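You operate a simulated robot arm through the tools that you are given. There is no shell and no other tool. Be economical: measure what you need, move in short steps, check, and stop when the job is done.

The job below is to be done with a simulated robot arm. You get a single attempt, and the scene is never put back.

Task
Make a small tray: press the small white slab into the foam pad with the wooden tamper.
Fine: lay the slab on the pad, dust its top with the pounce bag before pressing; bag and tamper go back. Set down upright: starch pounce bag, wooden tamper.
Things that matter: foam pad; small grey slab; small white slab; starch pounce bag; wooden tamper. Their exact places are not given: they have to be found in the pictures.

Only the result counts: the job must be done as asked and must still hold three seconds after the hand-in. Knocking over, shifting, dropping, spilling or breaking anything else fails it.

Robot
A 7-joint arm with a three-finger gripper on a trunk, on a base that drives. Base frame: it is fixed to the floor where the robot stands at the start and does not move with it; the origin is under the middle of the robot, x ahead of it, y to its left, z up; the surface under the hand at the start is at about z = 0.86. Units: m, rad, N and s.
With the tool pointing down near the work surface it reaches from about 0.46 to 0.92 m from the robot's upright axis, wherever it stands. Its first joint turns from -2.897 to 2.897 rad. Places, roughly: foam pad [0.6, 0.2, 0.9]; small grey slab (13x8x1 cm) [0.6, 0, 0.9]; small white slab (13x8x1 cm) [0.7, 0, 0.9]. Payload 2.69 kg.
The TCP is the grasp point between the finger pads, 0.029 m short of the fingertips. In the tool frame z runs along the fingers and y along their closing line. Largest opening 0.12 m; the body of the gripper starts 0.078 m behind the TCP.
Orientation is that of the tool frame in the base frame, as a unit quaternion [w, x, y, z]. With the fingers straight down and closing along the base's y, the tool's x points along the base's -x, its y along +y and its z along -z.

Tools
- The arm moves only by the tool move_arm. Its argument "increments" is a list of rows, each a list of 7 numbers: the closure, from 0 (fully open) to 1 (shut), then the shift along the tool's x, y, z in units of 40 mm (1.0 is 40 mm), then the turn, a rotation vector about the tool's x, y, z in units of 6 degrees (1.0 is 6 degrees). In form: [[jaw, dx, dy, dz, rx, ry, rz], ...]. A call has 1 to 12 rows; each row shifts and turns the commanded pose from where the row before left it, along the tool's axes as they then stand. A call with a number of a shift or a turn outside -1 to 1 is refused whole. Rows are played at 5 a second. More than 0.05 m and 0.15 rad between two rows, or a gripper value outside its range, and nothing of the call is played. Where a pose cannot be reached the arm comes as near as it can. A force on the tool above 90 N (or 10 N above the force at the start of the call, whichever is more), or a blocked arm, ends the call early, and 0.2 s more pass. The fingers move at their own pace and stop on an object; they squeeze with about 40 N. The grip force told is the motor's: it shows also when the fingers shut on nothing. Time passes only in rows, and 0.2 s behind the last, so rows that do not move let the fingers close. The reply holds the time, the measured pose of the TCP, the force on the tool along the base axes, the opening and the grip force, in the units named above and with some noise, with the torque about the TCP (base axes, N m) and any sound that the robot's microphone picked up.
- Cameras (640 x 400 px; columns grow to the right, rows downward): "scene" is now at [0.2353, 0.0338, 1.3003]; the picture's right is [0.43, -0.90, 0.00], its down [-0.55, -0.26, -0.80] and it looks along [0.72, 0.35, -0.61] (base axes); focal length 258 px, centre (320, 200). "wrist" rides on the gripper at [0.063, 0, -0.104] in the tool frame; the picture's right is [0.00, 1.00, 0.00], its down [-0.83, 0.00, -0.56] and it looks along [-0.56, 0.00, 0.83] (tool axes); focal length 275 px, centre (320, 200).
- grab_frame(camera): a new picture of that camera. The clock stands still meanwhile.
- raise_lower(by): slides the trunk up (or, below 0, down) by that many m; the arm and the scene camera ride with it, the base frame stays. It gives what a move gives, with no picture.
- base_move(legs): drives the robot by 1 to 6 legs, each [ahead, left, turn to the left] in m, m and rad, along the robot's own axes; the way and the turn of a leg run together, so that a leg with both is an arc; at most 1.5 m and 3.142 rad a leg. The arm and the cameras ride along, it lands a little off, and it stops where it bumps. It gives what a move gives.
- turn_head(pan, tilt): turns the head with the scene camera to pan (to the left, within 1.501 rad either way) and tilt (down, from -0.506 to 1.204), counted from straight ahead of the robot. It gives what a move gives.
- point_at(camera, pixels): for up to 12 pixels [column, row] of the newest picture of that camera ("zoom" is the newest enlarged one), the place [x, y, z] in the base frame of the surface seen there, good to about 0.002 m, but the place of the scene camera against the robot may be out by one fixed shift of up to 0.025 m in any direction. The clock stands still meanwhile.
- inspect(camera, box): a new picture of the part [left, top, right, bottom] of that camera's present view, enlarged. The clock stands still meanwhile.
- sign_off(): hands the job in; it is judged then, once.

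Work in short steps. Measure before you move; look again where a grasp or a placing could have gone wrong, and mend it. You have 80 turns and 52 pictures in all, those below and enlarged ones among them. Open the gripper and draw the arm clear of the work before you hand the job in, unless the task says otherwise; then end with one line.

The tools are called as a command line: name --pt "numbers of a row" for each row, then --argument value for the rest, lists and objects as JSON in quotes. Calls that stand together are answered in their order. move_arm: Moves the arm, as the interface text tells. Its arguments: {"type":"object","properties":{"increments":{"type":"array"}},"required":["increments"]} The other tools are called the same way: raise_lower (by) slides the trunk up or down; base_move (legs) drives the base; turn_head (pan, tilt) turns the head that bears the scene camera; grab_frame (camera) takes a picture; point_at (camera, pixels) gives the place of the surface under pixels of a picture; inspect (camera, box) takes an enlarged picture of a part of a camera's view; sign_off () hands the job in.

At the start:

```text
clock: 0.0
ee_pos: [0.499, 0.0079, 1.1623]
ee_rot: [-0.002, -0.007, 1.0, 0.006]
contact_force: [0.6, -0.2, 0.1]
moment: [-0.02, -0.02, 0.01]
opening: 0.1201
finger_force: 0.0
trunk travel left (down, up): [-0.575, 0.038]
robot x, y, heading: [-0.001, -0.0006, -0.0]
head pan, tilt: [0.449, 0.651]
```

scene: 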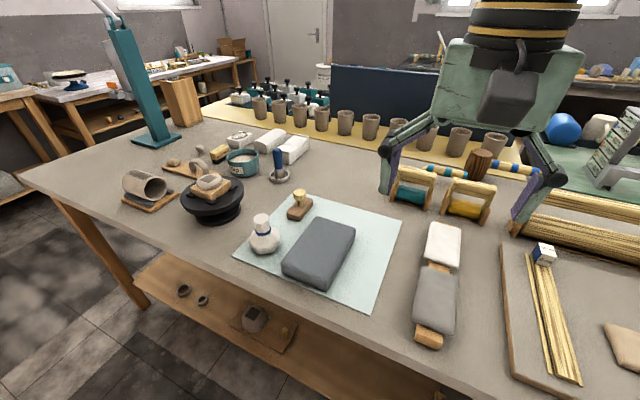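
wrist: 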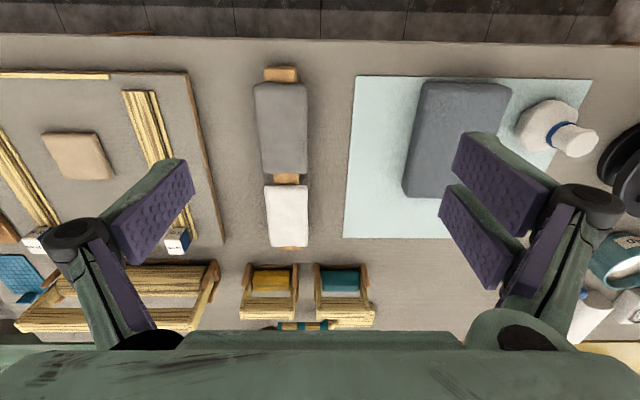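

The wrist view shows the white slab near (288,216), grey slab (281,128), foam pad (455,138), bag (555,130). I measure these in the wrist picture and zoom into the scene for the tamper and the bag.

point_at --camera "wrist" --pixels '[[270, 188], [305, 188], [271, 243], [305, 243], [288, 216], [258, 165], [303, 165], [425, 88], [508, 92], [406, 190], [289, 180], [330, 120]]'

inspect --camera "scene" --box '[220, 170, 420, 300]'

inspect --camera "scene" --box '[380, 200, 500, 360]'

```text
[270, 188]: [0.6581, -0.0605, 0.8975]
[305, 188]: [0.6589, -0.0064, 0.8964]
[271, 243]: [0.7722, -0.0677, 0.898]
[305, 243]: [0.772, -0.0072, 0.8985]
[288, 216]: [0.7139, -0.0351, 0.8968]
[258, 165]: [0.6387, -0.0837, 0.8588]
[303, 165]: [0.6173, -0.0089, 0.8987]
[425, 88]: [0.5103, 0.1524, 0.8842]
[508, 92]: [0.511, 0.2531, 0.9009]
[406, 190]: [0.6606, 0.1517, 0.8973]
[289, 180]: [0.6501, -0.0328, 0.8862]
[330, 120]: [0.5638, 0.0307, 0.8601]
```

```text
3.08 times, centred on (320, 235) of scene
```

zoom: 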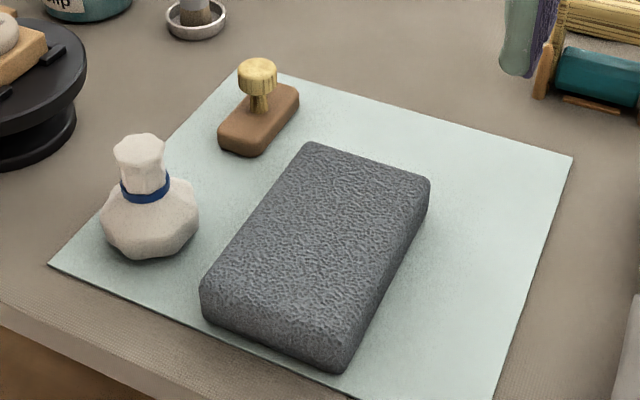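

```text
2.50 times, centred on (440, 280) of scene
```

zoom: 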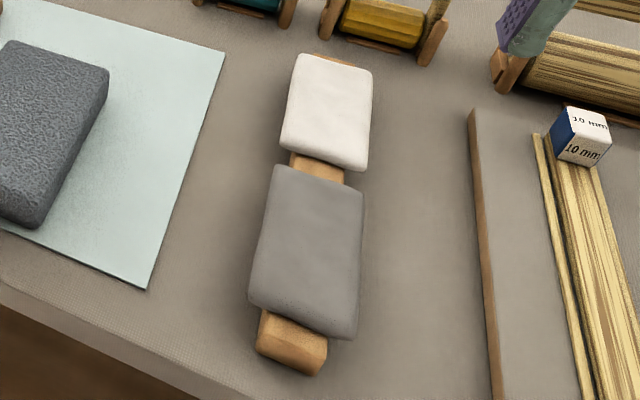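

White slab: centre about (0.715,-0.037), top 0.897, long along x, on a narrow batten. Now scene-camera points of bag, tamper, pad and slab (to calibrate the shift).

point_at --camera "scene" --pixels '[[263, 218], [265, 244], [300, 192], [299, 205], [293, 212], [308, 202], [318, 220], [352, 229], [288, 270], [325, 284], [443, 244], [320, 250]]'

point_at --camera "wrist" --pixels '[[570, 138], [550, 140], [540, 120], [530, 140], [560, 105], [585, 140], [430, 88], [505, 92], [407, 186], [450, 170], [415, 140], [595, 138]]'

```text
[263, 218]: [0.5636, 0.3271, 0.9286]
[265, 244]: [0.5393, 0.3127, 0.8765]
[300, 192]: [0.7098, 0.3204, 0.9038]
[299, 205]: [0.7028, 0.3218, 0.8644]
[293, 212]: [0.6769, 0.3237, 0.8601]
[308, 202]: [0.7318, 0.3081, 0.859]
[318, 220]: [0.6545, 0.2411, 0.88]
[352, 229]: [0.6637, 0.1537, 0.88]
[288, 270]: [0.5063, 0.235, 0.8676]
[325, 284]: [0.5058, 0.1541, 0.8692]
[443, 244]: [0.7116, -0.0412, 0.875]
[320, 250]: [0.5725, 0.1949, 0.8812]
```

```text
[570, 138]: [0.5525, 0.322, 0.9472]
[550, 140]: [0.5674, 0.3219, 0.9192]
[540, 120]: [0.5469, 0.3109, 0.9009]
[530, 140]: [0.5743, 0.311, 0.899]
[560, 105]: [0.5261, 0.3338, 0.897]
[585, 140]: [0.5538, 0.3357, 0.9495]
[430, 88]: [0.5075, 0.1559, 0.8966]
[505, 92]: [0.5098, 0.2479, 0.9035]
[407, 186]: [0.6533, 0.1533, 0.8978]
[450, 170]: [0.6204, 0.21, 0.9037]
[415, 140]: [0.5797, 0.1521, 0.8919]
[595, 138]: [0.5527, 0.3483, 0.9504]
```

Scene camera reads ~0.022 low in z. I move the hand to the left over the pad/bag/tamper for a wrist view.

move_arm --pt "0 0 1 0 0 0 0" --pt "0 0 1 0 0 0 0" --pt "0 0 1 0 0 0 0" --pt "0 0 1 0 0 0 0" --pt "0 0 1 0 0 0 0" --pt "0 0 1 0 0 0 0" --pt "0 0 0 0 0 0 0"

grab_frame --camera "wrist"

```text
clock: 1.6
ee_pos: [0.4958, 0.2496, 1.1591]
ee_rot: [-0.003, -0.007, 1.0, 0.01]
contact_force: [-0.2, -0.1, -0.1]
moment: [0.01, 0.01, 0.01]
opening: 0.1199
finger_force: 0.1
out of reach, approached as far as the arm can: row 4, 5
trunk travel left (down, up): [-0.575, 0.038]
robot x, y, heading: [0.0006, 0.0013, -0.004]
head pan, tilt: [0.449, 0.651]
```

```text
47 pictures are left
```

wrist: 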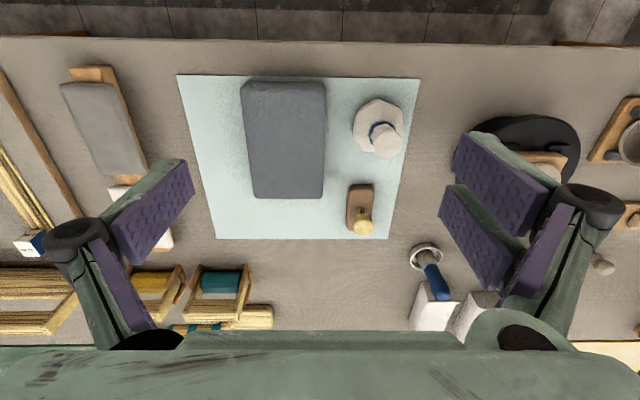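

Clear view: pad corners (243,83),(325,82),(324,197),(254,197); bag at (385,135); tamper (360,212). Measure all.

point_at --camera "wrist" --pixels '[[246, 92], [322, 90], [322, 194], [257, 195], [288, 145], [386, 142], [372, 135], [362, 110], [363, 227], [353, 190], [368, 190], [352, 228]]'

inspect --camera "wrist" --box '[320, 80, 440, 250]'

```text
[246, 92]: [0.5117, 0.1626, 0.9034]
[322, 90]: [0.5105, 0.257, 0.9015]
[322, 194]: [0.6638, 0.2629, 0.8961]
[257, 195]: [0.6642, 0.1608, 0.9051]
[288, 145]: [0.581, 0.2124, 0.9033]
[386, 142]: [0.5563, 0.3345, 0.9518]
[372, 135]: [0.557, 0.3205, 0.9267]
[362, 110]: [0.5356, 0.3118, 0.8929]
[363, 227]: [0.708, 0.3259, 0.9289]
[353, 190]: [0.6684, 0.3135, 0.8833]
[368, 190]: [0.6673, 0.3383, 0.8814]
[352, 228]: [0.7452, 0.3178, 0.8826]
```

```text
2.35 times, centred on (380, 165) of wrist
```

zoom: 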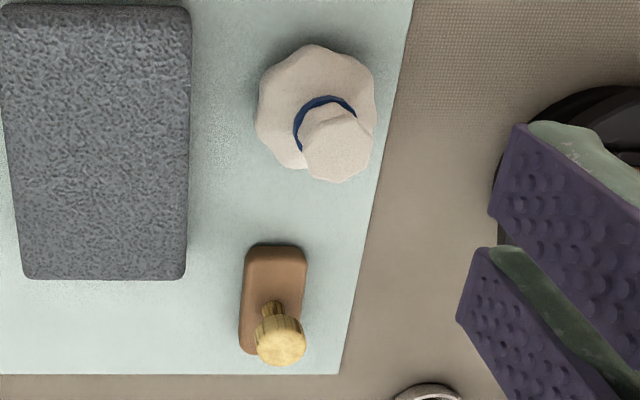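

Pad: x 0.505–0.668, y 0.155–0.263, top 0.903, centre ≈(0.587,0.210). Bag ≈(0.555,0.332), tamper base centre ≈(0.705,0.326). Now go above the white slab.

move_arm --pt "0 -0.608 -0.797 0.35 0 0 0" --pt "0 -0.608 -0.797 0.35 0 0 0" --pt "0 -0.608 -0.797 0.35 0 0 0" --pt "0 -0.608 -0.797 0.35 0 0 0" --pt "0 -0.608 -0.797 0.35 0 0 0" --pt "0 -0.608 -0.797 0.35 0 0 0" --pt "0 -0.608 -0.797 0.35 0 0 0" --pt "0 -0.608 -0.797 0.35 0 0 0" --pt "0 -0.608 -0.797 0.35 0 0 0" --pt "0 0 0 0 0 0 0"

grab_frame --camera "wrist"

```text
clock: 3.8
ee_pos: [0.7153, -0.0351, 1.0281]
ee_rot: [-0.003, -0.006, 1.0, 0.006]
contact_force: [0.1, 0.0, 1.0]
moment: [0.01, -0.02, -0.03]
opening: 0.1201
finger_force: 0.1
trunk travel left (down, up): [-0.575, 0.038]
robot x, y, heading: [-0.0015, 0.0033, -0.001]
head pan, tilt: [0.449, 0.651]
```

```text
45 pictures are left
```

wrist: 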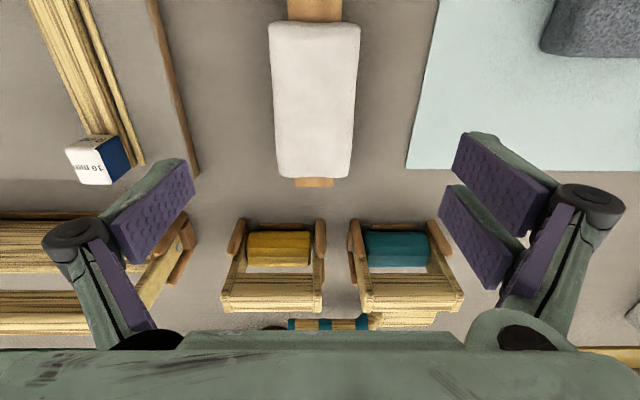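

Slab spans (269..360, 22..178). Measure its edges.

point_at --camera "wrist" --pixels '[[273, 40], [357, 40], [277, 100], [353, 100], [281, 165], [348, 165], [315, 25], [315, 174], [316, 184], [315, 10], [287, 10], [340, 10]]'

```text
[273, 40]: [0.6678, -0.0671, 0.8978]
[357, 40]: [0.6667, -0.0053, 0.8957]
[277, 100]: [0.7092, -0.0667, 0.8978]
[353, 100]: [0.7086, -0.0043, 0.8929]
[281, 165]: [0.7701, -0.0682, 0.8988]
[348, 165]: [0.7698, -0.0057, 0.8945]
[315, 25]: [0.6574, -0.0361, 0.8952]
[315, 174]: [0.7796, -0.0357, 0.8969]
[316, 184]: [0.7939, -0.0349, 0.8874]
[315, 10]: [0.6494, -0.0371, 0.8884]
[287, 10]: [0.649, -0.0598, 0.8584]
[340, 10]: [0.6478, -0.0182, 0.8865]
```

Slab centre (0.718,-0.036), z 0.887–0.897, aligned with the base. Descend so the fingertips end just at the slab's underside, then close.

move_arm --pt "0 -0.07 -0.02 0.95 0 0 0" --pt "0 0 0 0.95 0 0 0" --pt "0 0 0 0.95 0 0 0" --pt "0 0 0 0 0 0 0"

grab_frame --camera "wrist"

```text
clock: 4.8
ee_pos: [0.7185, -0.0336, 0.9137]
ee_rot: [-0.003, -0.008, 1.0, 0.007]
contact_force: [-0.7, 0.4, 0.6]
moment: [0.0, 0.03, -0.01]
opening: 0.12
finger_force: 0.3
trunk travel left (down, up): [-0.575, 0.038]
robot x, y, heading: [-0.0031, -0.0025, 0.001]
head pan, tilt: [0.449, 0.651]
```

```text
44 pictures are left
```

wrist: 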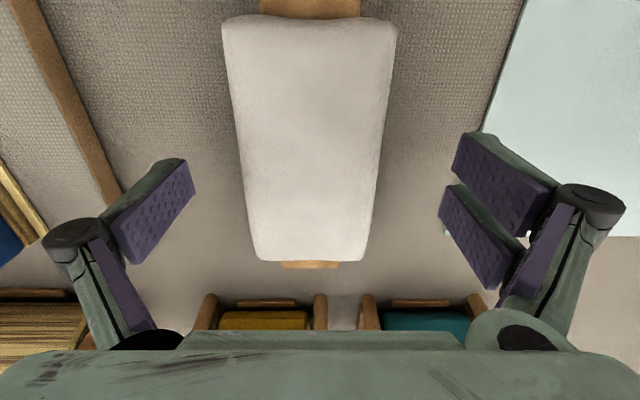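

Well placed; nudge 2 mm right and close.

move_arm --pt "0 0 -0.06 0 0 0 0" --pt "1 0 0 0 0 0 0" --pt "1 0 0 0 0 0 0" --pt "1 0 0 0 0 0 0" --pt "1 0 0 0 0 0 0" --pt "1 0 0 0 0 0 0"

grab_frame --camera "wrist"

```text
clock: 6.2
ee_pos: [0.7178, -0.0356, 0.9134]
ee_rot: [-0.002, -0.007, 1.0, 0.006]
contact_force: [-0.3, -1.0, -0.5]
moment: [0.02, -0.12, -0.07]
opening: 0.0696
finger_force: 34.3
trunk travel left (down, up): [-0.575, 0.038]
robot x, y, heading: [-0.0006, 0.0023, 0.001]
head pan, tilt: [0.449, 0.651]
```

```text
43 pictures are left
```

wrist: 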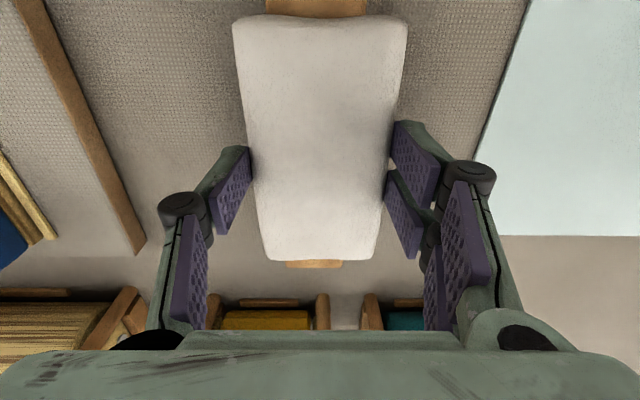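

Gripped at 0.07 m. Lift and carry over the pad.

move_arm --pt "1 0 0 -0.4 0 0 0" --pt "1 0 0 -0.9 0 0 0" --pt "1 0 0 -0.9 0 0 0" --pt "1 0.468 0.879 0 0 0 0" --pt "1 0.468 0.879 0 0 0 0" --pt "1 0.468 0.879 0 0 0 0" --pt "1 0.468 0.879 0 0 0 0" --pt "1 0.468 0.879 0 0 0 0" --pt "1 0.468 0.879 0 0 0 0" --pt "1 0.468 0.879 0 0 0 0" --pt "1 0 0 0 0 0 0"

grab_frame --camera "wrist"

grab_frame --camera "scene"

```text
clock: 8.6
ee_pos: [0.586, 0.2093, 1.006]
ee_rot: [-0.003, -0.007, 1.0, 0.006]
contact_force: [0.5, -0.8, -1.6]
moment: [0.01, 0.02, -0.01]
opening: 0.0694
finger_force: 39.7
trunk travel left (down, up): [-0.575, 0.038]
robot x, y, heading: [-0.0024, 0.0015, -0.001]
head pan, tilt: [0.449, 0.651]
```

```text
42 pictures are left
```

wrist: 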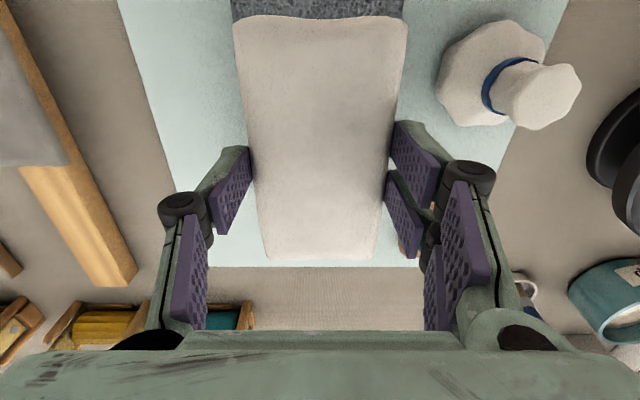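

```text
41 pictures are left
```

scene: 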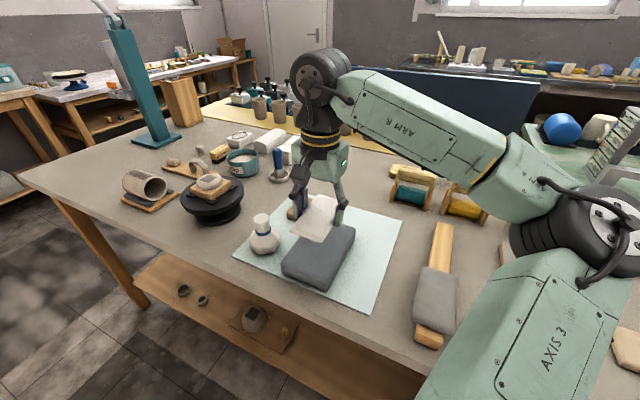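

Slab is held level and aligned over the pad. Lower so it just rests on the foam, watching the force.

move_arm --pt "1 -0.02 0.01 0.9 0 0 0" --pt "1 0 0 0.8 0 0 0" --pt "1 0 0 0.15 0 0 0" --pt "1 0 0 0 0 0 0"

grab_frame --camera "wrist"

inspect --camera "scene" --box '[220, 170, 420, 300]'

```text
clock: 9.6
ee_pos: [0.5848, 0.2102, 0.9312]
ee_rot: [-0.003, -0.007, 1.0, 0.007]
contact_force: [-0.3, 0.2, -1.6]
moment: [-0.01, -0.01, 0.01]
opening: 0.0693
finger_force: 39.7
trunk travel left (down, up): [-0.575, 0.038]
robot x, y, heading: [-0.0009, 0.0003, -0.001]
head pan, tilt: [0.449, 0.651]
```

```text
40 pictures are left
```

wrist: 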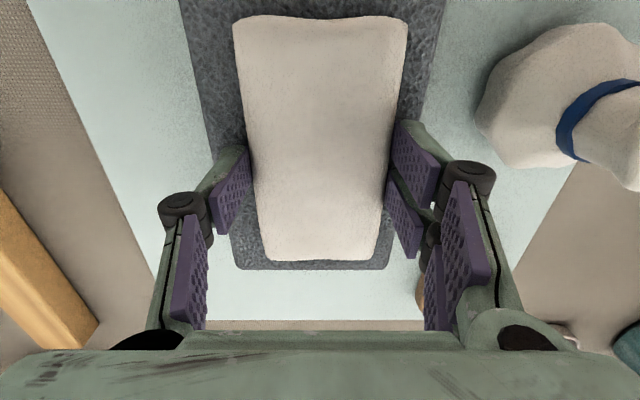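

```text
3.08 times, centred on (320, 235) of scene
```

zoom: 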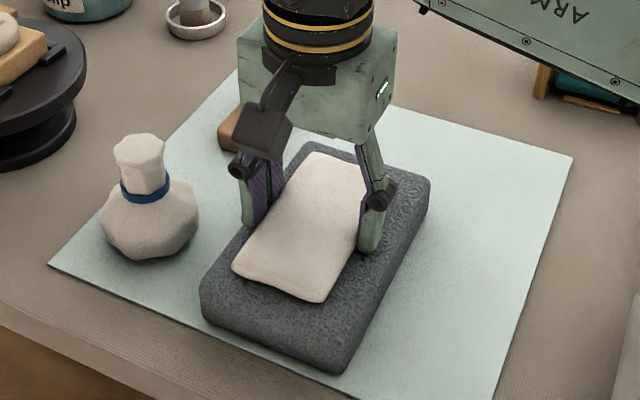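

No contact force yet. Check centring before release.

point_at --camera "wrist" --pixels '[[320, 20], [320, 257], [320, 266], [245, 100], [395, 100], [205, 100], [412, 110], [320, 7], [240, 255], [380, 267], [320, 150], [230, 8]]'

```text
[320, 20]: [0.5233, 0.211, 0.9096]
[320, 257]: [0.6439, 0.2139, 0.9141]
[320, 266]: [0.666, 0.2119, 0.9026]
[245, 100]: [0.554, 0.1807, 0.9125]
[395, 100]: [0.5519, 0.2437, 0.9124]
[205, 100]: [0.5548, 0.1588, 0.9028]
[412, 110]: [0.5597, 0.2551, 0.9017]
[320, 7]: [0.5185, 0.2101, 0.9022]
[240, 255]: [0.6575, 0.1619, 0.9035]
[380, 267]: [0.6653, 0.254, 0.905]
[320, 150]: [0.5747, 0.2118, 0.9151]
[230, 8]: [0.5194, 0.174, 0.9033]
```

Slab centre ≈(0.5845,0.212), pad centre ≈(0.5865,0.2095). Nudge 2 mm, lower 1 mm, and open partway.

move_arm --pt "1 -0.04 -0.05 0 0 0 0" --pt "1 0 0 0.03 0 0 0" --pt "0.2 0 0 0 0 0 0" --pt "0.2 0 0 0 0 0 0" --pt "0.2 0 0 0 0 0 0" --pt "0.2 0 0 -0.5 0 0 0" --pt "0.2 0 0 -1 0 0 0" --pt "0.2 0 0 -1 0 0 0" --pt "0.2 0 0 -1 0 0 0" --pt "0.2 0 0 0 0 0 0"

grab_frame --camera "wrist"

```text
clock: 11.8
ee_pos: [0.589, 0.2063, 1.0687]
ee_rot: [-0.002, -0.007, 1.0, 0.007]
contact_force: [0.7, 0.6, 0.0]
moment: [-0.01, -0.03, -0.01]
opening: 0.096
finger_force: 0.1
trunk travel left (down, up): [-0.575, 0.038]
robot x, y, heading: [0.0014, -0.0019, -0.001]
head pan, tilt: [0.449, 0.651]
```

```text
38 pictures are left
```

wrist: 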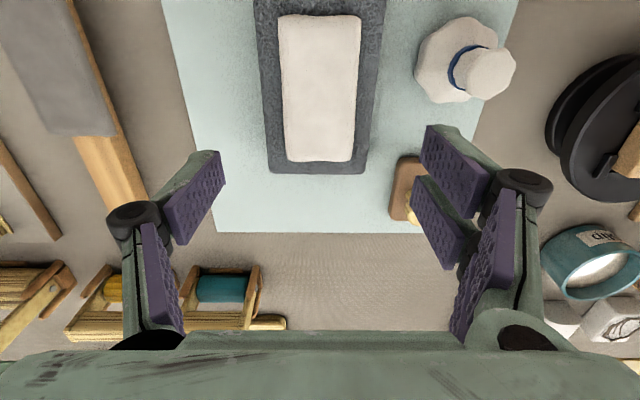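

Slab lies centred on the pad. Next measure bag neck, its band, and the neighbouring turntable.

point_at --camera "wrist" --pixels '[[467, 75], [452, 70], [490, 72], [508, 72], [490, 55], [490, 93], [430, 75], [440, 40], [553, 110], [600, 120], [412, 165], [412, 213]]'

inspect --camera "scene" --box '[170, 160, 330, 260]'

```text
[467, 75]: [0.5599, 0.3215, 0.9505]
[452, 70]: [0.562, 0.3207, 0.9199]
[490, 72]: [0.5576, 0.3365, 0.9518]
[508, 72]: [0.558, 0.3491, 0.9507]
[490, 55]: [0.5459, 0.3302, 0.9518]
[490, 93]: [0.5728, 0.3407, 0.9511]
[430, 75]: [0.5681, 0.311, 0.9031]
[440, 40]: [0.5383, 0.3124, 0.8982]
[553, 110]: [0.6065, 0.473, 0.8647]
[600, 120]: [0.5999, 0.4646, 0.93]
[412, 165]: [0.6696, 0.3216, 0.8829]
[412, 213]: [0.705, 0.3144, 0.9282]
```

```text
4.00 times, centred on (250, 210) of scene
```

zoom: 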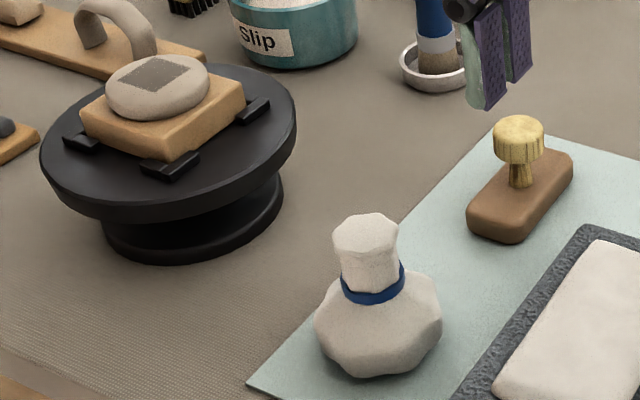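

Bag neck axis ≈(0.557,0.334), top 0.952, band ≈0.92. Go above it with the jaw part-closed, then look.

move_arm --pt "0.35 0.2 0.8 0 0 0 0" --pt "0.35 0.2 0.8 0 0 0 0" --pt "0.35 0.2 0.8 0 0 0 0" --pt "0.35 0.2 0.8 0 0 0 0" --pt "0.35 0 0 0.9 0 0 0" --pt "0.35 0 0 0.7 0 0 0" --pt "0.35 0 0 0 0 0 0"

grab_frame --camera "wrist"

```text
clock: 13.4
ee_pos: [0.5538, 0.3353, 1.0073]
ee_rot: [-0.002, -0.006, 1.0, 0.007]
contact_force: [0.8, 0.1, 0.6]
moment: [-0.02, 0.03, -0.02]
opening: 0.078
finger_force: 0.0
trunk travel left (down, up): [-0.575, 0.038]
robot x, y, heading: [0.0004, -0.002, 0.001]
head pan, tilt: [0.449, 0.651]
```

```text
36 pictures are left
```

wrist: 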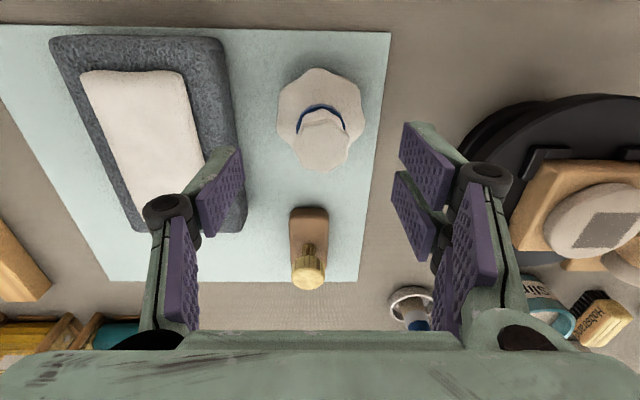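

Neck centred at column ~322. Descend to TCP z≈0.946 and close.

move_arm --pt "0.35 -0.08 0 0.8 0 0 0" --pt "0.35 0 0 0.72 0 0 0" --pt "0.35 0 0 0 0 0 0" --pt "1 0 0 0 0 0 0" --pt "1 0 0 0 0 0 0" --pt "1 0 0 0 0 0 0" --pt "1 0 0 0 0 0 0" --pt "1 0 0 0 0 0 0"

grab_frame --camera "wrist"

```text
clock: 15.2
ee_pos: [0.5569, 0.3359, 0.9463]
ee_rot: [-0.002, -0.007, 1.0, 0.007]
contact_force: [0.1, 0.5, 0.3]
moment: [0.0, 0.01, 0.0]
opening: 0.0323
finger_force: 37.7
trunk travel left (down, up): [-0.575, 0.038]
robot x, y, heading: [0.0002, -0.0018, -0.002]
head pan, tilt: [0.449, 0.651]
```

```text
35 pictures are left
```

wrist: 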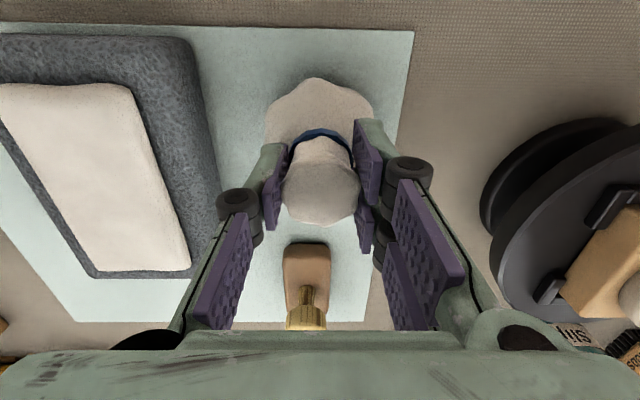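

Bag held (0.032 m). Lift and carry it over the slab, staying well above it.

move_arm --pt "1 0 0 -0.5 0 0 0" --pt "1 0 0 -1 0 0 0" --pt "1 0 0 -1 0 0 0" --pt "1 -0.19 -0.8 0 0 0 0" --pt "1 -0.19 -0.8 0 0 0 0" --pt "1 -0.19 -0.8 0 0 0 0" --pt "1 -0.19 -0.79 0 0 0 0" --pt "1 0 0 0.6 0 0 0" --pt "1 0 0 0 0 0 0"

grab_frame --camera "wrist"

inspect --camera "scene" --box '[220, 150, 420, 300]'

```text
clock: 17.2
ee_pos: [0.5886, 0.2071, 1.0206]
ee_rot: [-0.002, -0.007, 1.0, 0.007]
contact_force: [0.2, -0.3, -0.7]
moment: [0.01, 0.0, 0.02]
opening: 0.0324
finger_force: 40.6
trunk travel left (down, up): [-0.575, 0.038]
robot x, y, heading: [0.001, -0.0009, -0.003]
head pan, tilt: [0.449, 0.651]
```

```text
34 pictures are left
```

wrist: 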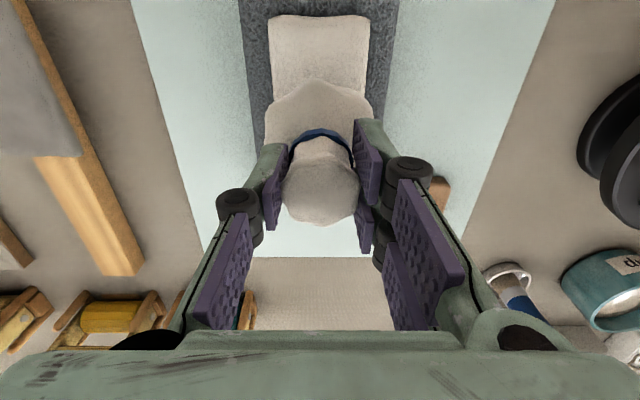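

```text
2.67 times, centred on (320, 225) of scene
```

zoom: 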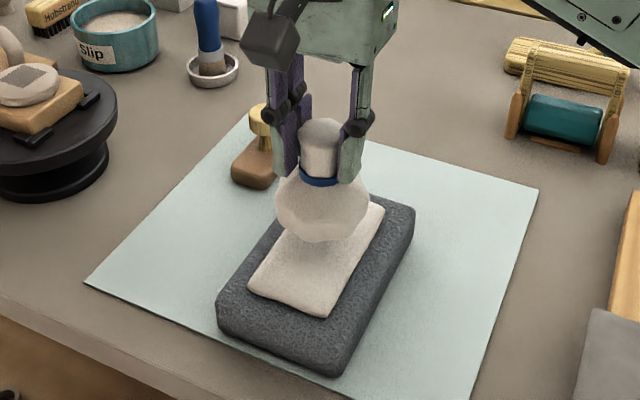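

Bag hangs ~2 cm above the slab. Shake it up and down a few times and see if powder falls.

move_arm --pt "1 0 0 -0.7 0 0 0" --pt "1 0 0 0.7 0 0 0" --pt "1 0 0 -0.7 0 0 0" --pt "1 0 0 0.7 0 0 0" --pt "1 0 0 -0.7 0 0 0" --pt "1 0 0 0.7 0 0 0" --pt "1 0 0 0 0 0 0"

inspect --camera "scene" --box '[260, 190, 380, 300]'

```text
clock: 18.8
ee_pos: [0.5878, 0.2066, 1.0213]
ee_rot: [-0.002, -0.007, 1.0, 0.007]
contact_force: [0.7, -0.2, -1.4]
moment: [0.0, 0.0, 0.0]
opening: 0.0323
finger_force: 40.2
trunk travel left (down, up): [-0.575, 0.038]
robot x, y, heading: [0.0025, 0.0014, 0.004]
head pan, tilt: [0.449, 0.651]
```

```text
3.64 times, centred on (320, 245) of scene
```

zoom: 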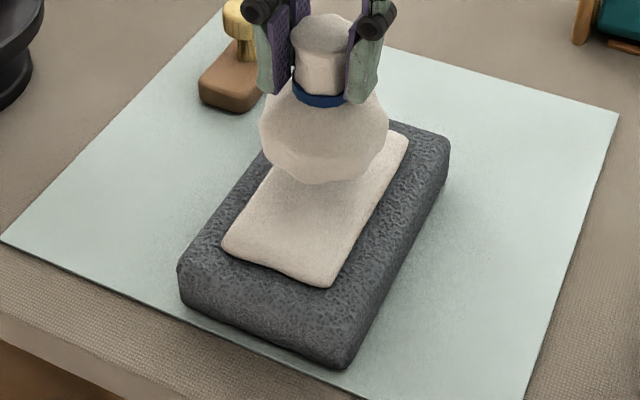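

No visible powder. Pat instead: lower gently until the force shows contact.

move_arm --pt "1 0 0 0.4 0 0 0" --pt "1 0 0 0.1 0 0 0" --pt "1 0 0 0.08 0 0 0" --pt "1 0 0 0 0 0 0"

```text
clock: 19.8
ee_pos: [0.5885, 0.2064, 0.998]
ee_rot: [-0.003, -0.007, 1.0, 0.007]
contact_force: [-0.9, -0.2, -1.5]
moment: [0.02, 0.0, -0.02]
opening: 0.0325
finger_force: 40.2
trunk travel left (down, up): [-0.575, 0.038]
robot x, y, heading: [-0.0026, 0.0044, -0.002]
head pan, tilt: [0.449, 0.651]
```

move_arm --pt "1 0 0 0.06 0 0 0" --pt "1 0 0 0.06 0 0 0" --pt "1 0 0 0 0 0 0"

inspect --camera "scene" --box '[260, 190, 380, 300]'

```text
clock: 20.6
ee_pos: [0.5872, 0.2065, 0.9964]
ee_rot: [0.0, -0.007, 1.0, 0.009]
contact_force: [8.6, 3.2, 40.4]
moment: [-0.19, -0.42, 0.03]
opening: 0.0325
finger_force: 40.4
trunk travel left (down, up): [-0.575, 0.038]
robot x, y, heading: [-0.0019, 0.0018, 0.001]
head pan, tilt: [0.449, 0.651]
```

```text
3.64 times, centred on (320, 245) of scene
```

zoom: 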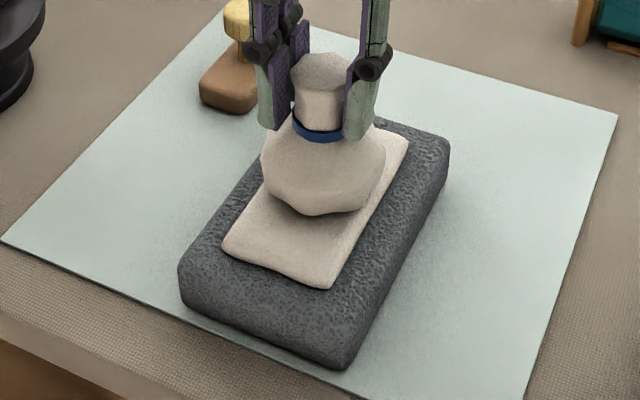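

Contact at TCP z≈0.997 (40 N, firm). Lift, then dab lightly near both ends of the slab too, and lift to look.

move_arm --pt "1 0 0 -0.6 0 0 0" --pt "1 0.7 0 0 0 0 0" --pt "1 0 0 0.5 0 0 0" --pt "1 0 0 0 0 0 0" --pt "1 0 0 -0.5 0 0 0" --pt "1 -0.7 0 0 0 0 0" --pt "1 -0.7 0 0 0 0 0" --pt "1 0 0 0.5 0 0 0" --pt "1 0 0 0 0 0 0" --pt "1 0 0 -0.5 0 0 0" --pt "1 0 0 -1 0 0 0" --pt "1 0 0 0 0 0 0"

inspect --camera "scene" --box '[260, 190, 380, 300]'

grab_frame --camera "wrist"

```text
clock: 23.2
ee_pos: [0.6175, 0.2079, 1.0587]
ee_rot: [-0.003, -0.007, 1.0, 0.007]
contact_force: [0.2, 0.1, -1.4]
moment: [-0.01, 0.02, 0.03]
opening: 0.0322
finger_force: 40.0
trunk travel left (down, up): [-0.575, 0.038]
robot x, y, heading: [0.0058, 0.0013, 0.0]
head pan, tilt: [0.449, 0.651]
```

```text
3.64 times, centred on (320, 245) of scene
```

zoom: 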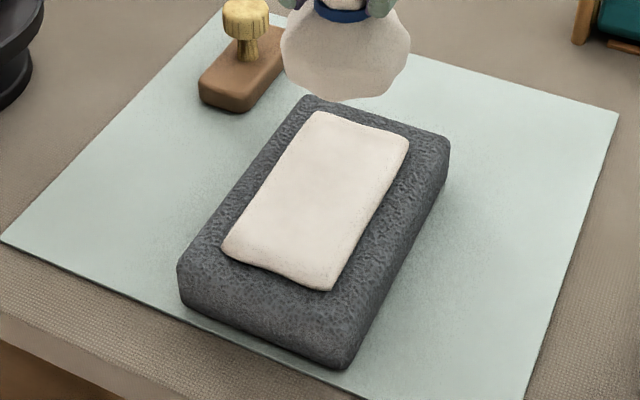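

```text
29 pictures are left
```

wrist: 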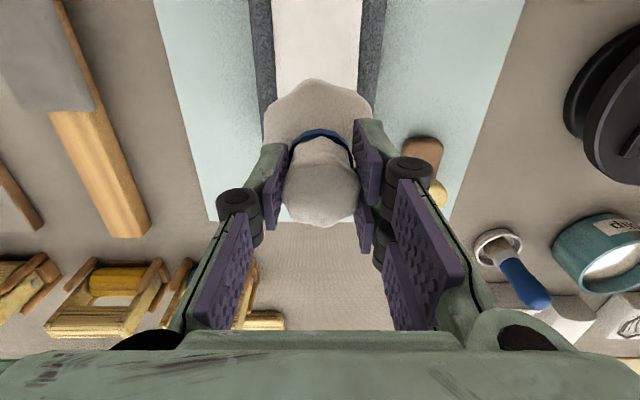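

White on white, so powder is hard to see, though the top looks a bit brighter. I repeat the end dabs with confirmed light contact.

move_arm --pt "1 0 0 0.9 0 0 0" --pt "1 0 0 0.55 0 0 0" --pt "1 0 0 0.1 0 0 0" --pt "1 0 0 0 0 0 0"

move_arm --pt "1 0 0 -0.5 0 0 0" --pt "1 0.75 0 0 0 0 0" --pt "1 0.75 0 0 0 0 0" --pt "1 0 0 0.4 0 0 0" --pt "1 0 0 0.1 0 0 0" --pt "1 0 0 0 0 0 0"

```text
clock: 24.2
ee_pos: [0.6159, 0.2072, 0.9972]
ee_rot: [-0.001, -0.007, 1.0, 0.008]
contact_force: [3.6, 1.3, 16.0]
moment: [-0.1, -0.2, 0.02]
opening: 0.0324
finger_force: 40.1
trunk travel left (down, up): [-0.575, 0.038]
robot x, y, heading: [0.0008, 0.0003, 0.006]
head pan, tilt: [0.449, 0.651]
```

```text
clock: 25.6
ee_pos: [0.5567, 0.2071, 0.9973]
ee_rot: [-0.002, -0.006, 1.0, 0.008]
contact_force: [4.4, 0.1, 15.9]
moment: [-0.1, -0.2, 0.01]
opening: 0.0322
finger_force: 40.1
trunk travel left (down, up): [-0.575, 0.038]
robot x, y, heading: [0.002, 0.0052, 0.003]
head pan, tilt: [0.449, 0.651]
```

Both end dabs registered ~16 N. Lift, check the slab, and carry the bag back over its place.

move_arm --pt "1 0 0 -0.6 0 0 0" --pt "1 0 0 -1 0 0 0" --pt "1 0 0.8 0 0 0 0" --pt "1 0 0.8 0 0 0 0" --pt "1 0 0.8 0 0 0 0" --pt "1 0 0.82 0 0 0 0" --pt "1 0 0 1 0 0 0" --pt "1 0 0 1 0 0 0" --pt "1 0 0 0.6 0 0 0" --pt "1 0 0 0 0 0 0"

inspect --camera "scene" --box '[220, 170, 420, 300]'

```text
clock: 27.8
ee_pos: [0.555, 0.3341, 0.9563]
ee_rot: [-0.003, -0.007, 1.0, 0.007]
contact_force: [0.3, -0.3, -1.6]
moment: [-0.02, 0.04, -0.02]
opening: 0.0321
finger_force: 39.6
trunk travel left (down, up): [-0.575, 0.038]
robot x, y, heading: [-0.0033, 0.0009, -0.001]
head pan, tilt: [0.449, 0.651]
```

```text
3.08 times, centred on (320, 235) of scene
```

zoom: 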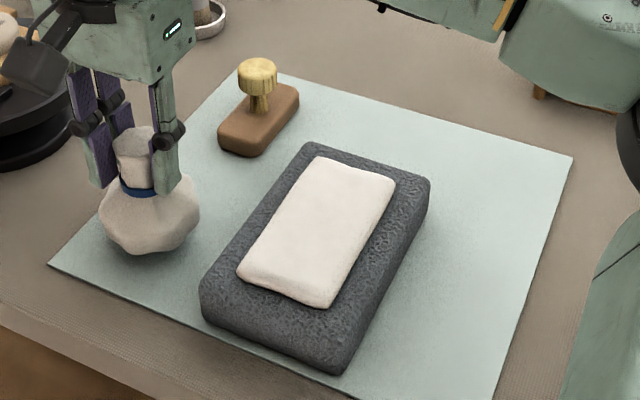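

Slab looks clean white now. Lower the bag the last centimetre with force check.

move_arm --pt "1 -0.04 0.03 0.15 0 0 0" --pt "1 0 0 0.06 0 0 0" --pt "1 0 0 0.03 0 0 0" --pt "1 0 0 0 0 0 0"

```text
clock: 28.8
ee_pos: [0.556, 0.3384, 0.9477]
ee_rot: [-0.002, -0.007, 1.0, 0.006]
contact_force: [-0.6, 0.1, -1.1]
moment: [-0.02, -0.03, -0.01]
opening: 0.0322
finger_force: 40.0
trunk travel left (down, up): [-0.575, 0.038]
robot x, y, heading: [0.0016, -0.0021, 0.002]
head pan, tilt: [0.449, 0.651]
```

move_arm --pt "1 0 0 0.04 0 0 0" --pt "1 0 0 0.02 0 0 0" --pt "1 0 0 0 0 0 0"

```text
clock: 29.6
ee_pos: [0.5585, 0.3376, 0.9468]
ee_rot: [-0.002, -0.006, 1.0, 0.008]
contact_force: [0.7, 1.0, 11.0]
moment: [0.03, 0.08, 0.02]
opening: 0.0321
finger_force: 40.2
trunk travel left (down, up): [-0.575, 0.038]
robot x, y, heading: [-0.0029, -0.0009, -0.001]
head pan, tilt: [0.449, 0.651]
```

Touching down (11 N). Open partway, rise, and look.

move_arm --pt "0.4 0 0 0 0 0 0" --pt "0.4 0 0 0 0 0 0" --pt "0.4 0 0 0 0 0 0" --pt "0.4 0 0 -0.5 0 0 0" --pt "0.4 0 0 -1 0 0 0" --pt "0.4 0 0 -1 0 0 0" --pt "0.4 0 0 0 0 0 0"

grab_frame --camera "wrist"

```text
clock: 31.2
ee_pos: [0.5565, 0.3371, 1.0461]
ee_rot: [-0.003, -0.007, 1.0, 0.007]
contact_force: [0.2, -0.4, -0.5]
moment: [-0.02, 0.0, 0.02]
opening: 0.0723
finger_force: 0.1
trunk travel left (down, up): [-0.575, 0.038]
robot x, y, heading: [0.0006, 0.0021, 0.0]
head pan, tilt: [0.449, 0.651]
```

```text
27 pictures are left
```

wrist: 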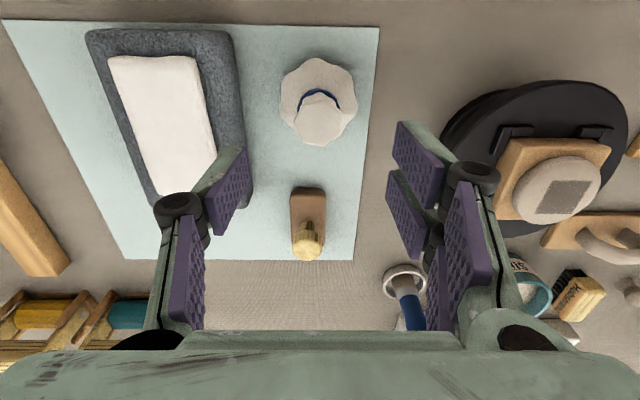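

Bag stands upright at (318,100); slab is whiter now. Measure the tamper.

inspect --camera "wrist" --box '[270, 170, 350, 270]'

point_at --camera "wrist" --pixels '[[308, 228], [308, 240], [308, 250], [297, 240], [318, 240], [308, 255], [294, 195], [322, 195], [294, 250], [323, 250], [308, 190], [308, 213]]'

```text
4.00 times, centred on (310, 220) of wrist
```

zoom: 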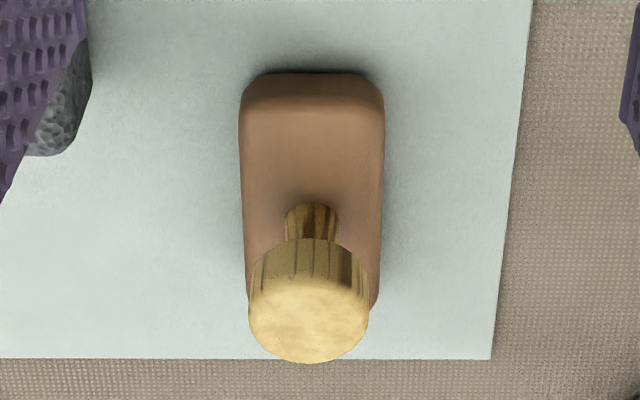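

```text
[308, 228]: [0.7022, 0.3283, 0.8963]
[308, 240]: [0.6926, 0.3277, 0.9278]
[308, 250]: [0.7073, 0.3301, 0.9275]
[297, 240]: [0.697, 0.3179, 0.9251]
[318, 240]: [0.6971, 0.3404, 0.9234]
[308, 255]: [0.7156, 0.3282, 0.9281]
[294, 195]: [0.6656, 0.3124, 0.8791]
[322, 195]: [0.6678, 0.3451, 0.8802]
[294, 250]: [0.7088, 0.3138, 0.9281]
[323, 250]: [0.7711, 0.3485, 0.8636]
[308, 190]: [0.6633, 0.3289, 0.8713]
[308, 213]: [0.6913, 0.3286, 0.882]
```

Knob centre ≈(0.706,0.329), cap z≈0.908–0.928; base ≈9×3.5 cm along x. Move above it and look.

move_arm --pt "0.4 -0.93 -0.05 0 0 0 0" --pt "0.4 -0.93 -0.05 0 0 0 0" --pt "0.4 -0.93 -0.05 0 0 0 0" --pt "0.4 -0.94 -0.05 0 0 0 0" --pt "0.4 0 0 0.9 0 0 0" --pt "0.4 0 0 0.9 0 0 0" --pt "0.4 0 0 0 0 0 0"

grab_frame --camera "wrist"

```text
clock: 32.8
ee_pos: [0.7074, 0.3309, 0.9733]
ee_rot: [-0.002, -0.007, 1.0, 0.007]
contact_force: [0.2, 0.5, 0.6]
moment: [0.03, 0.01, -0.02]
opening: 0.0718
finger_force: 0.0
trunk travel left (down, up): [-0.575, 0.038]
robot x, y, heading: [0.0003, -0.0007, -0.001]
head pan, tilt: [0.449, 0.651]
```

```text
25 pictures are left
```

wrist: 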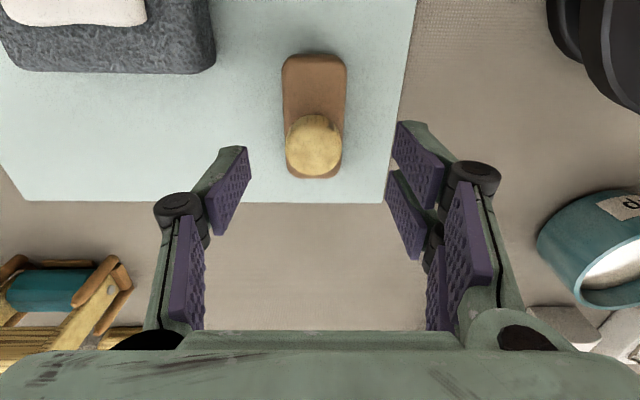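

point_at --camera "wrist" --pixels '[[314, 145], [288, 145], [340, 145], [314, 125], [314, 168], [314, 60], [287, 80], [343, 80], [314, 178], [336, 172], [150, 60], [180, 65]]'

```text
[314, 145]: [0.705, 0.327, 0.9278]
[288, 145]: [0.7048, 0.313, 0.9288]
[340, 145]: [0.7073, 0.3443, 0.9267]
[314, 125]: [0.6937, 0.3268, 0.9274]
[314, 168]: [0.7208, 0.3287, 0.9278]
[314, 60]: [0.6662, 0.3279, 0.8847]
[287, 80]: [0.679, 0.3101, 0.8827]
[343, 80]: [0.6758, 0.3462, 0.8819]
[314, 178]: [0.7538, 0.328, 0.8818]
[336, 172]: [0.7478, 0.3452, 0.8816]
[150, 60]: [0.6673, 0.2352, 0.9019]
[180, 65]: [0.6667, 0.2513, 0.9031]
```

Knob centre (0.707,0.328), Ø32 mm. Descend to z≈0.917 and grip.

move_arm --pt "0.4 0 -0.06 0.8 0 0 0" --pt "0.4 0 0 0.6 0 0 0" --pt "0.4 0 0 0 0 0 0" --pt "1 0 0 0 0 0 0" --pt "1 0 0 0 0 0 0" --pt "1 0 0 0 0 0 0" --pt "1 0 0 0 0 0 0"

grab_frame --camera "wrist"

```text
clock: 34.4
ee_pos: [0.7058, 0.3278, 0.9166]
ee_rot: [-0.002, -0.007, 1.0, 0.007]
contact_force: [0.2, -0.8, 0.1]
moment: [-0.01, -0.06, -0.01]
opening: 0.0318
finger_force: 29.4
trunk travel left (down, up): [-0.575, 0.038]
robot x, y, heading: [0.0002, 0.0002, 0.003]
head pan, tilt: [0.449, 0.651]
```

```text
24 pictures are left
```

wrist: 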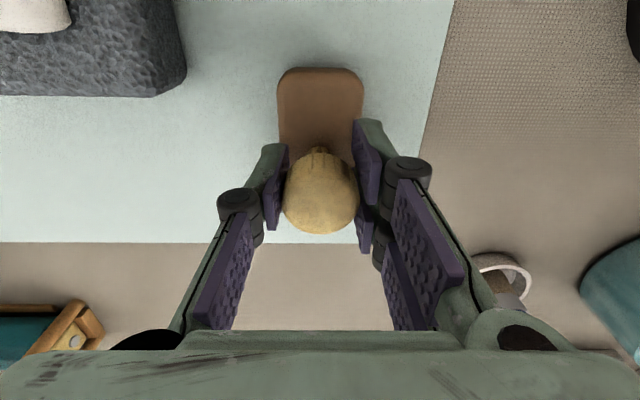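

Gripped. Lift and carry over the slab centre.

move_arm --pt "1 0 0 0 0 0 0" --pt "1 0 0 -0.8 0 0 0" --pt "1 0 0 -1 0 0 0" --pt "1 0 0 -1 0 0 0" --pt "1 0.745 -0.75 0 0 0 0" --pt "1 0.745 -0.75 0 0 0 0" --pt "1 0.745 -0.75 0 0 0 0" --pt "1 0.745 -0.75 0 0 0 0" --pt "1 0 0 0.9 0 0 0" --pt "1 0 0 0 0 0 0"

inspect --camera "scene" --box '[220, 150, 420, 300]'

grab_frame --camera "wrist"

```text
clock: 36.6
ee_pos: [0.5885, 0.2077, 0.9903]
ee_rot: [-0.003, -0.007, 1.0, 0.007]
contact_force: [0.7, -0.6, -1.4]
moment: [0.01, 0.03, 0.0]
opening: 0.0316
finger_force: 40.0
trunk travel left (down, up): [-0.575, 0.038]
robot x, y, heading: [0.0038, -0.0, 0.003]
head pan, tilt: [0.449, 0.651]
```

```text
2.67 times, centred on (320, 225) of scene
```

zoom: 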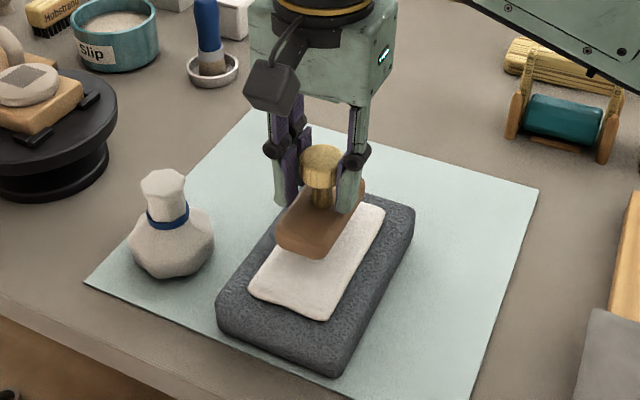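

```text
22 pictures are left
```

wrist: 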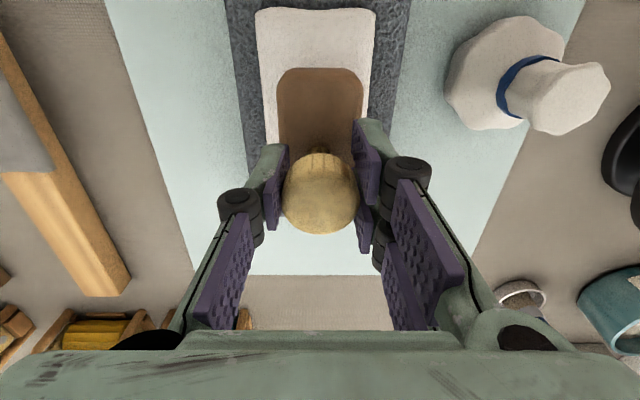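

Tamper is level and centred over the slab. Lower to contact in small steps.

move_arm --pt "1 0 0 0.4 0 0 0" --pt "1 0 0 0.1 0 0 0" --pt "1 0 0 0.05 0 0 0" --pt "1 0 0 0.05 0 0 0" --pt "1 0 0 0 0 0 0"

```text
clock: 37.8
ee_pos: [0.5877, 0.2065, 0.9682]
ee_rot: [-0.002, -0.007, 1.0, 0.007]
contact_force: [-0.1, -0.6, 0.0]
moment: [0.06, 0.01, -0.03]
opening: 0.0316
finger_force: 40.1
trunk travel left (down, up): [-0.575, 0.038]
robot x, y, heading: [-0.0034, 0.0013, -0.0]
head pan, tilt: [0.449, 0.651]
```

Just at contact (z≈0.968). Press slowly, watching the force.

move_arm --pt "1 0 0 0.06 0 0 0" --pt "1 0 0 0.06 0 0 0" --pt "1 0 0 0 0 0 0"

```text
clock: 38.6
ee_pos: [0.5885, 0.2063, 0.9643]
ee_rot: [0.0, -0.007, 1.0, 0.009]
contact_force: [9.7, 1.9, 34.0]
moment: [0.09, -0.25, -0.12]
opening: 0.0316
finger_force: 40.4
trunk travel left (down, up): [-0.575, 0.038]
robot x, y, heading: [-0.0007, 0.0034, 0.002]
head pan, tilt: [0.449, 0.651]
```

34 N, slab is giving by a few mm. Press further.

move_arm --pt "1 0 0 0.06 0 0 0" --pt "1 0 0 0.06 0 0 0" --pt "1 0 0 0 0 0 0"

inspect --camera "scene" --box '[260, 190, 380, 300]'

```text
clock: 39.4
ee_pos: [0.5875, 0.2073, 0.9603]
ee_rot: [-0.002, -0.009, 1.0, 0.008]
contact_force: [5.3, 2.4, 40.4]
moment: [-0.22, 0.01, 0.01]
opening: 0.0314
finger_force: 39.6
trunk travel left (down, up): [-0.575, 0.038]
robot x, y, heading: [0.0022, 0.0018, -0.004]
head pan, tilt: [0.449, 0.651]
```

```text
3.64 times, centred on (320, 245) of scene
```

zoom: 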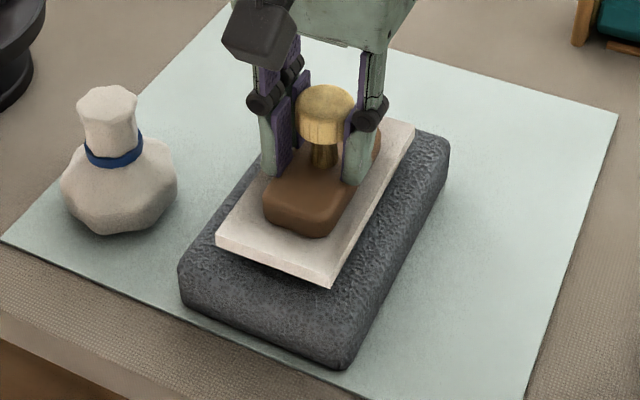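

The slab's shape is changing (rim lifting). Measure heights in this zoom: slab edges, tamper base top, knob top.

point_at --camera "zoom" --pixels '[[325, 268], [230, 228], [250, 238], [405, 130], [355, 230], [300, 205], [325, 95], [220, 300], [335, 281], [300, 258]]'

grab_frame --camera "wrist"

```text
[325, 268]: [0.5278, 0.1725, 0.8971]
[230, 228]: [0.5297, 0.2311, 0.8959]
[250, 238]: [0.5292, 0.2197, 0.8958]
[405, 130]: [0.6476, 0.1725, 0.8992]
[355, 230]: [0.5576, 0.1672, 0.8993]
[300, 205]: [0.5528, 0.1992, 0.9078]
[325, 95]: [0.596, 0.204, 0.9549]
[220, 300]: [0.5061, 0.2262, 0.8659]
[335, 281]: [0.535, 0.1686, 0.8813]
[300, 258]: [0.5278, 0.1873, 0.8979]
```

```text
20 pictures are left
```

wrist: 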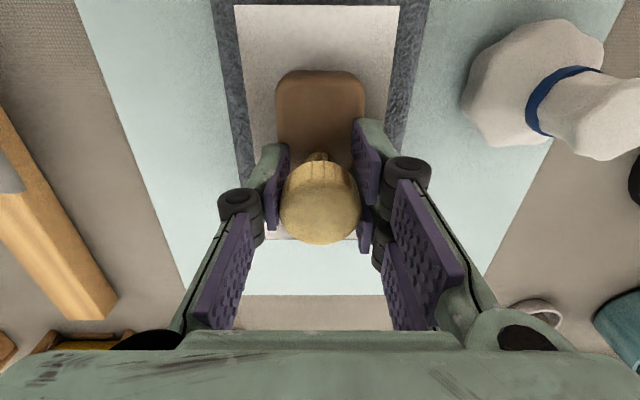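

Corrected heights: rim ≈0.919 (rose 6 mm), tamper bottom ≈0.908; knob slipped up ~5 mm in the jaws, tips now near tamper base. Press a bit further and watch.

move_arm --pt "1 0 0 0.05 0 0 0" --pt "1 0 0 0.05 0 0 0" --pt "1 0 0 0 0 0 0"

inspect --camera "scene" --box '[260, 190, 380, 300]'

```text
clock: 40.2
ee_pos: [0.586, 0.2073, 0.9607]
ee_rot: [0.002, -0.007, 1.0, 0.011]
contact_force: [6.5, -0.9, 68.3]
moment: [-0.85, 0.44, -0.01]
opening: 0.0312
finger_force: 40.3
trunk travel left (down, up): [-0.575, 0.038]
robot x, y, heading: [-0.0026, 0.0011, 0.003]
head pan, tilt: [0.449, 0.651]
```

```text
3.64 times, centred on (320, 245) of scene
```

zoom: 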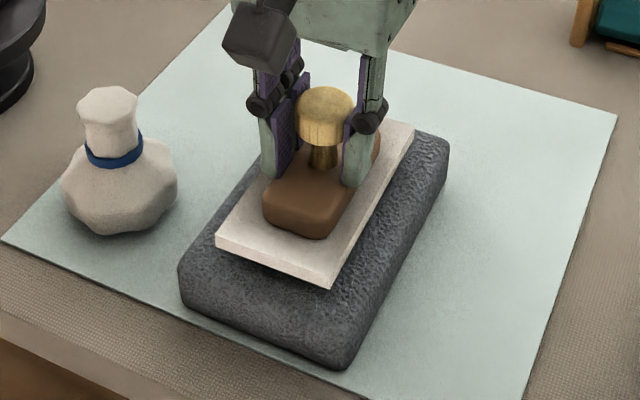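

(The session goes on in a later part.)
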